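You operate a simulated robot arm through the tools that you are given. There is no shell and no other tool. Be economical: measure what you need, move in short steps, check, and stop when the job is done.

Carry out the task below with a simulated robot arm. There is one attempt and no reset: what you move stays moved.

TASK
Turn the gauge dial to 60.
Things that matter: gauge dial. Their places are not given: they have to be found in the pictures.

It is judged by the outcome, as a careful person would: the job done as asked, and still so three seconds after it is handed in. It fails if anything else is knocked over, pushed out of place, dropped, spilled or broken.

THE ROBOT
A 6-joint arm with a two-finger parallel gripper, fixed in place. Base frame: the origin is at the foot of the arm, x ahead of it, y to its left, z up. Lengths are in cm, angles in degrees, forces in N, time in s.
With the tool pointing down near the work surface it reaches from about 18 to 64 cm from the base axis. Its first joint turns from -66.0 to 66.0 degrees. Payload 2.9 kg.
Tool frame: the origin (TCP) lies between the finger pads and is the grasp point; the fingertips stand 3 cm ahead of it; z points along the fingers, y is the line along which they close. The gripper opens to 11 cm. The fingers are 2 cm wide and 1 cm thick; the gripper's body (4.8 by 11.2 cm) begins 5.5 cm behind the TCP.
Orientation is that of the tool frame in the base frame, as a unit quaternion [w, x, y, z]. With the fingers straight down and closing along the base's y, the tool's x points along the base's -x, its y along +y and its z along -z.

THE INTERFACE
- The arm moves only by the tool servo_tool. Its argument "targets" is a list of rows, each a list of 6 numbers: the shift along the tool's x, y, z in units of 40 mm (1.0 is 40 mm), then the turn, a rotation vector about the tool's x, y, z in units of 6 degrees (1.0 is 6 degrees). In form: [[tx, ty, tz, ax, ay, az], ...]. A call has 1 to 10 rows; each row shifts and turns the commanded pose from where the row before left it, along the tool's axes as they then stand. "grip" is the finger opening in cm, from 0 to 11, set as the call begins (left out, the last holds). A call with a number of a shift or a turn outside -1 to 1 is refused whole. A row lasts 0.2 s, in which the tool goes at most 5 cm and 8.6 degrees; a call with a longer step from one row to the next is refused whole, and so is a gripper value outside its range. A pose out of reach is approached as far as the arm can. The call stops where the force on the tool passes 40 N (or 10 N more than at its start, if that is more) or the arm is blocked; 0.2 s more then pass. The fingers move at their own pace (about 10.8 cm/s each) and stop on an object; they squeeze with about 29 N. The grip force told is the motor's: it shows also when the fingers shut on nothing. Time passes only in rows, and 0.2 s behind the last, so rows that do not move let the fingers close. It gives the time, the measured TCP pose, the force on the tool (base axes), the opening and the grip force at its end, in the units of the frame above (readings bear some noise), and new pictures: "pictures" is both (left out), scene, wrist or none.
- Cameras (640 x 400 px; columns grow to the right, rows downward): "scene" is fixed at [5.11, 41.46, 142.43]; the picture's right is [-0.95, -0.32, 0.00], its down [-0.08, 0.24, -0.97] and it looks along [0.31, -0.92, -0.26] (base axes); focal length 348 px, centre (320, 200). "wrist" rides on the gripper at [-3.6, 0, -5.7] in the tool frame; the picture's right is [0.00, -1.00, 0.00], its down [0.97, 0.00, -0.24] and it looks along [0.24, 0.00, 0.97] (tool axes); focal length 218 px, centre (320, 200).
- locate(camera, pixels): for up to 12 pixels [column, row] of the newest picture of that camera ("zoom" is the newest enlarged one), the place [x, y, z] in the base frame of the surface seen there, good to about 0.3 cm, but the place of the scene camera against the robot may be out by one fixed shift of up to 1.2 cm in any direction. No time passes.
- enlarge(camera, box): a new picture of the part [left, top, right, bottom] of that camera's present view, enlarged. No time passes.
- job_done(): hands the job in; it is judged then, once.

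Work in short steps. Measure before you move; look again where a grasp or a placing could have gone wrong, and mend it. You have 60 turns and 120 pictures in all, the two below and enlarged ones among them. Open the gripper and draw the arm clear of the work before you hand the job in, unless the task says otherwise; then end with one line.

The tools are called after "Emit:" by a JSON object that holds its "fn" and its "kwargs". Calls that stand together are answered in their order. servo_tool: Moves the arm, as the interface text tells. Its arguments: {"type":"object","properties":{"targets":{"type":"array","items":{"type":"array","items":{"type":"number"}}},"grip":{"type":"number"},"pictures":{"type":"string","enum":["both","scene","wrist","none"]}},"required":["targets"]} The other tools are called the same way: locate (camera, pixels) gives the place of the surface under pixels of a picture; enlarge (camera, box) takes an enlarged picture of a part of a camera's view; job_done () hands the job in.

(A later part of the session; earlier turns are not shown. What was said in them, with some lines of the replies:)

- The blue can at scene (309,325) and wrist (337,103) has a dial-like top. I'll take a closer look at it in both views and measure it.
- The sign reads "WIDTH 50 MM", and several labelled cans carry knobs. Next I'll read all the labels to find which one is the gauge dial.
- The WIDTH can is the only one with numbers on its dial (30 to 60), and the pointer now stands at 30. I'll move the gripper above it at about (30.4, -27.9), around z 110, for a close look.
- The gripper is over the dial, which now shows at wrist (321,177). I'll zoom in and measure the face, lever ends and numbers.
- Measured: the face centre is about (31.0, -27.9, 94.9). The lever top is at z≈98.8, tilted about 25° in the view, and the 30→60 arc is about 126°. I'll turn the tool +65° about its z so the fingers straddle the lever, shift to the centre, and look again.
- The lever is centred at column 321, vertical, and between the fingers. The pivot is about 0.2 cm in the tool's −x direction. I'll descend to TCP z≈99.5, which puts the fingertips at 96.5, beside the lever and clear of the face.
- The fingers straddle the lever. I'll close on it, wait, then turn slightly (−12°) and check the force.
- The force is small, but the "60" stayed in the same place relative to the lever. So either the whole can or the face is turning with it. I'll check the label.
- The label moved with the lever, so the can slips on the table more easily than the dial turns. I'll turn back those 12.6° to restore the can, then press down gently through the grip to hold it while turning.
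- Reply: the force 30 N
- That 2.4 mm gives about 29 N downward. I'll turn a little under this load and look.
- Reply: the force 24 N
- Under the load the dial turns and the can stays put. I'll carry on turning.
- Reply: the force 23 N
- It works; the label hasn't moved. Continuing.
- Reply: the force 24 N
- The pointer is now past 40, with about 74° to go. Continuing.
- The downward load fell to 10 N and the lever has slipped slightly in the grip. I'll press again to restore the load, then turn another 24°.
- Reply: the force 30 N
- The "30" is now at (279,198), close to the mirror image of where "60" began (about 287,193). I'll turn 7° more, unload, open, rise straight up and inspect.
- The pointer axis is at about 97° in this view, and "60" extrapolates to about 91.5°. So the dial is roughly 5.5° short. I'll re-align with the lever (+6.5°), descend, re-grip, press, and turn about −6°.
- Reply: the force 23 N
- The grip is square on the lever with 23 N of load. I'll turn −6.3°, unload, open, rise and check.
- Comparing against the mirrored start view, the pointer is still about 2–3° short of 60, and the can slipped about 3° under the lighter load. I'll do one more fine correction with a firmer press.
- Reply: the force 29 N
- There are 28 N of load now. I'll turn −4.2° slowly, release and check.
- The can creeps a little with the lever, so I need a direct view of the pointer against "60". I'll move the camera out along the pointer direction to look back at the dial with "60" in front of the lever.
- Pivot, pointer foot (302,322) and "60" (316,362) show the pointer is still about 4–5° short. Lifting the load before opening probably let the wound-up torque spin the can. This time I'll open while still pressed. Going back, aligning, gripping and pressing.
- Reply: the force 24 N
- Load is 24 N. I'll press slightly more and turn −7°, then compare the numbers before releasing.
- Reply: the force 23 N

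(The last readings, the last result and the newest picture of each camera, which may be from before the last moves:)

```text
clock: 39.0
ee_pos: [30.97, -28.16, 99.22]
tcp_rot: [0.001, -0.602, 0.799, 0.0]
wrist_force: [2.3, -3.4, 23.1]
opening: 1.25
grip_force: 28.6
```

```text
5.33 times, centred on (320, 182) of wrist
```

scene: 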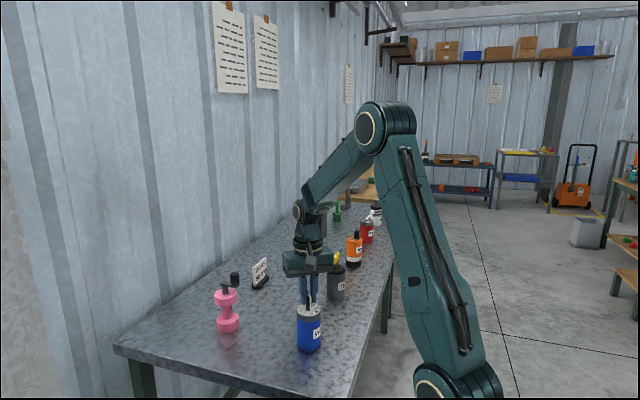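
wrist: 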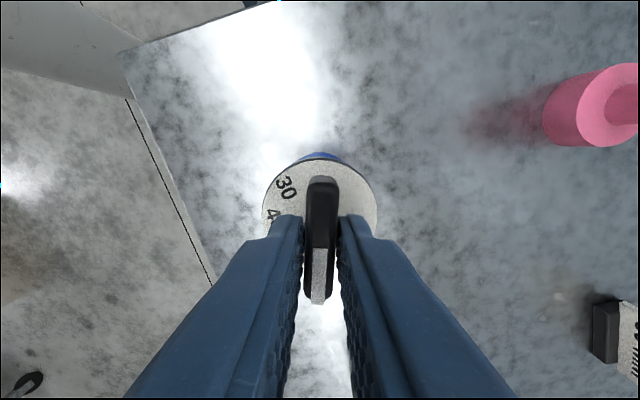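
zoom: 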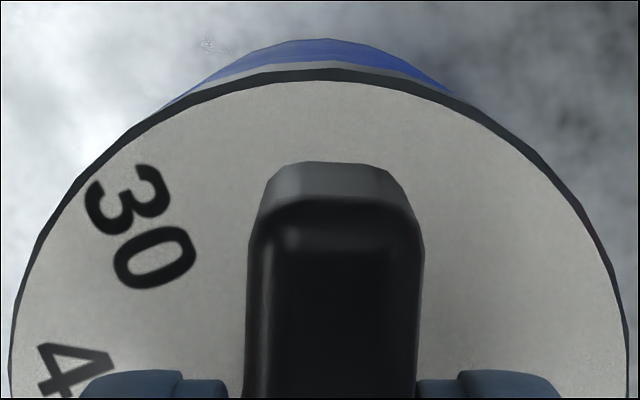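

The can held and "30" moved about 5° relative to the lever. I'll open while pressed, rise, and go to the same viewing pose.

Emit:
{"fn": "servo_tool", "kwargs": {"targets": [[0, 0, 0, 0, 0, 0], [0, 0, 0, 0, 0, 0]], "grip": 4, "pictures": "none"}}

Emit:
{"fn": "servo_tool", "kwargs": {"targets": [[0, 0, -0.5, 0, 0, 0], [0, 0, -0.7, 0, 0, 0], [0, 0, -0.8, 0, 0, 0], [0, 0, -0.7, 0, 0, 0], [0.8, 0, 0, 0, 0, 0], [0.8, 0, 0, 0, 0, 0], [0.8, 0, 0, 0, 0, 0]], "pictures": "wrist"}}

Emit:
{"fn": "enlarge", "kwargs": {"camera": "wrist", "box": [280, 35, 360, 105]}}

```text
clock: 39.6
ee_pos: [31.05, -28.02, 99.18]
tcp_rot: [0.001, -0.602, 0.799, 0.0]
wrist_force: [-1.0, -0.3, -0.9]
opening: 4.0
grip_force: 0.0
```

```text
clock: 41.2
ee_pos: [28.43, -37.4, 110.01]
tcp_rot: [0.001, -0.601, 0.799, -0.001]
wrist_force: [-0.6, 0.5, 0.2]
opening: 4.0
grip_force: 0.1
```

wrist: 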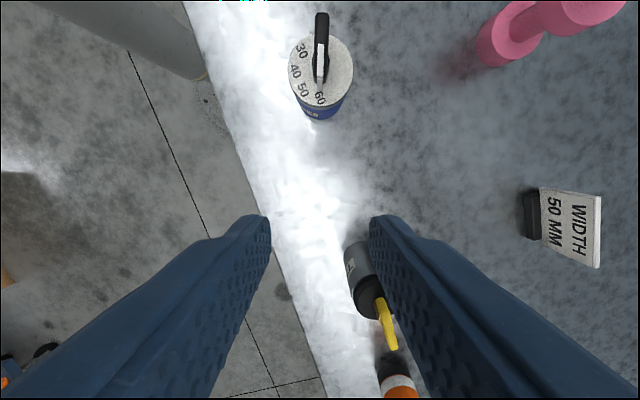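

```text
5.71 times, centred on (320, 70) of wrist
```

zoom: 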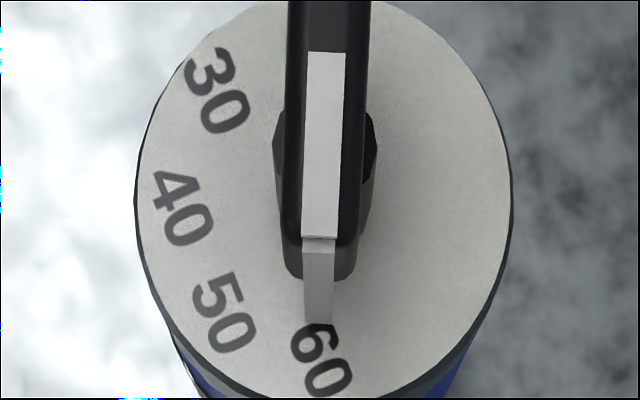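

The pointer is now within about 1.5° of the radial line through "60" (foot at 318, 60 at 321, pivot at 325). I'll raise the arm clear and take a final look.

Emit:
{"fn": "servo_tool", "kwargs": {"targets": [[0, 0, -0.9, 0, 0, 0], [0, 0, -0.9, 0, 0, 0], [0, 0, -0.9, 0, 0, 0], [0, 0, -0.9, 0, 0, 0]], "grip": 8, "pictures": "scene"}}

Emit:
{"fn": "enlarge", "kwargs": {"camera": "scene", "box": [285, 285, 335, 320]}}

```text
clock: 42.2
ee_pos: [28.41, -37.28, 124.43]
tcp_rot: [0.001, -0.601, 0.799, 0.001]
wrist_force: [-0.7, -0.3, -0.6]
opening: 8.01
grip_force: 0.0
```

scene: 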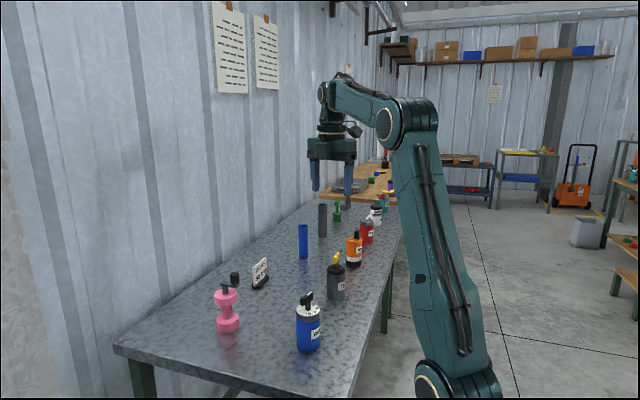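

```text
11.43 times, centred on (310, 302) of scene
```

zoom: 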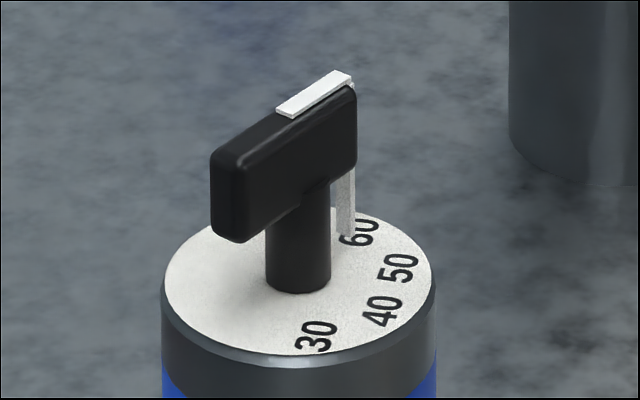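

The pointer stands at 60, everything else is where it was, and the arm is clear of the work.

Emit:
{"fn": "job_done", "kwargs": {}}

```text
The job is handed in.
```

The gauge dial (the WIDTH can) now points to 60, within about 1.5° by the last close view; the can itself turned a few degrees on the table, and nothing else was moved.
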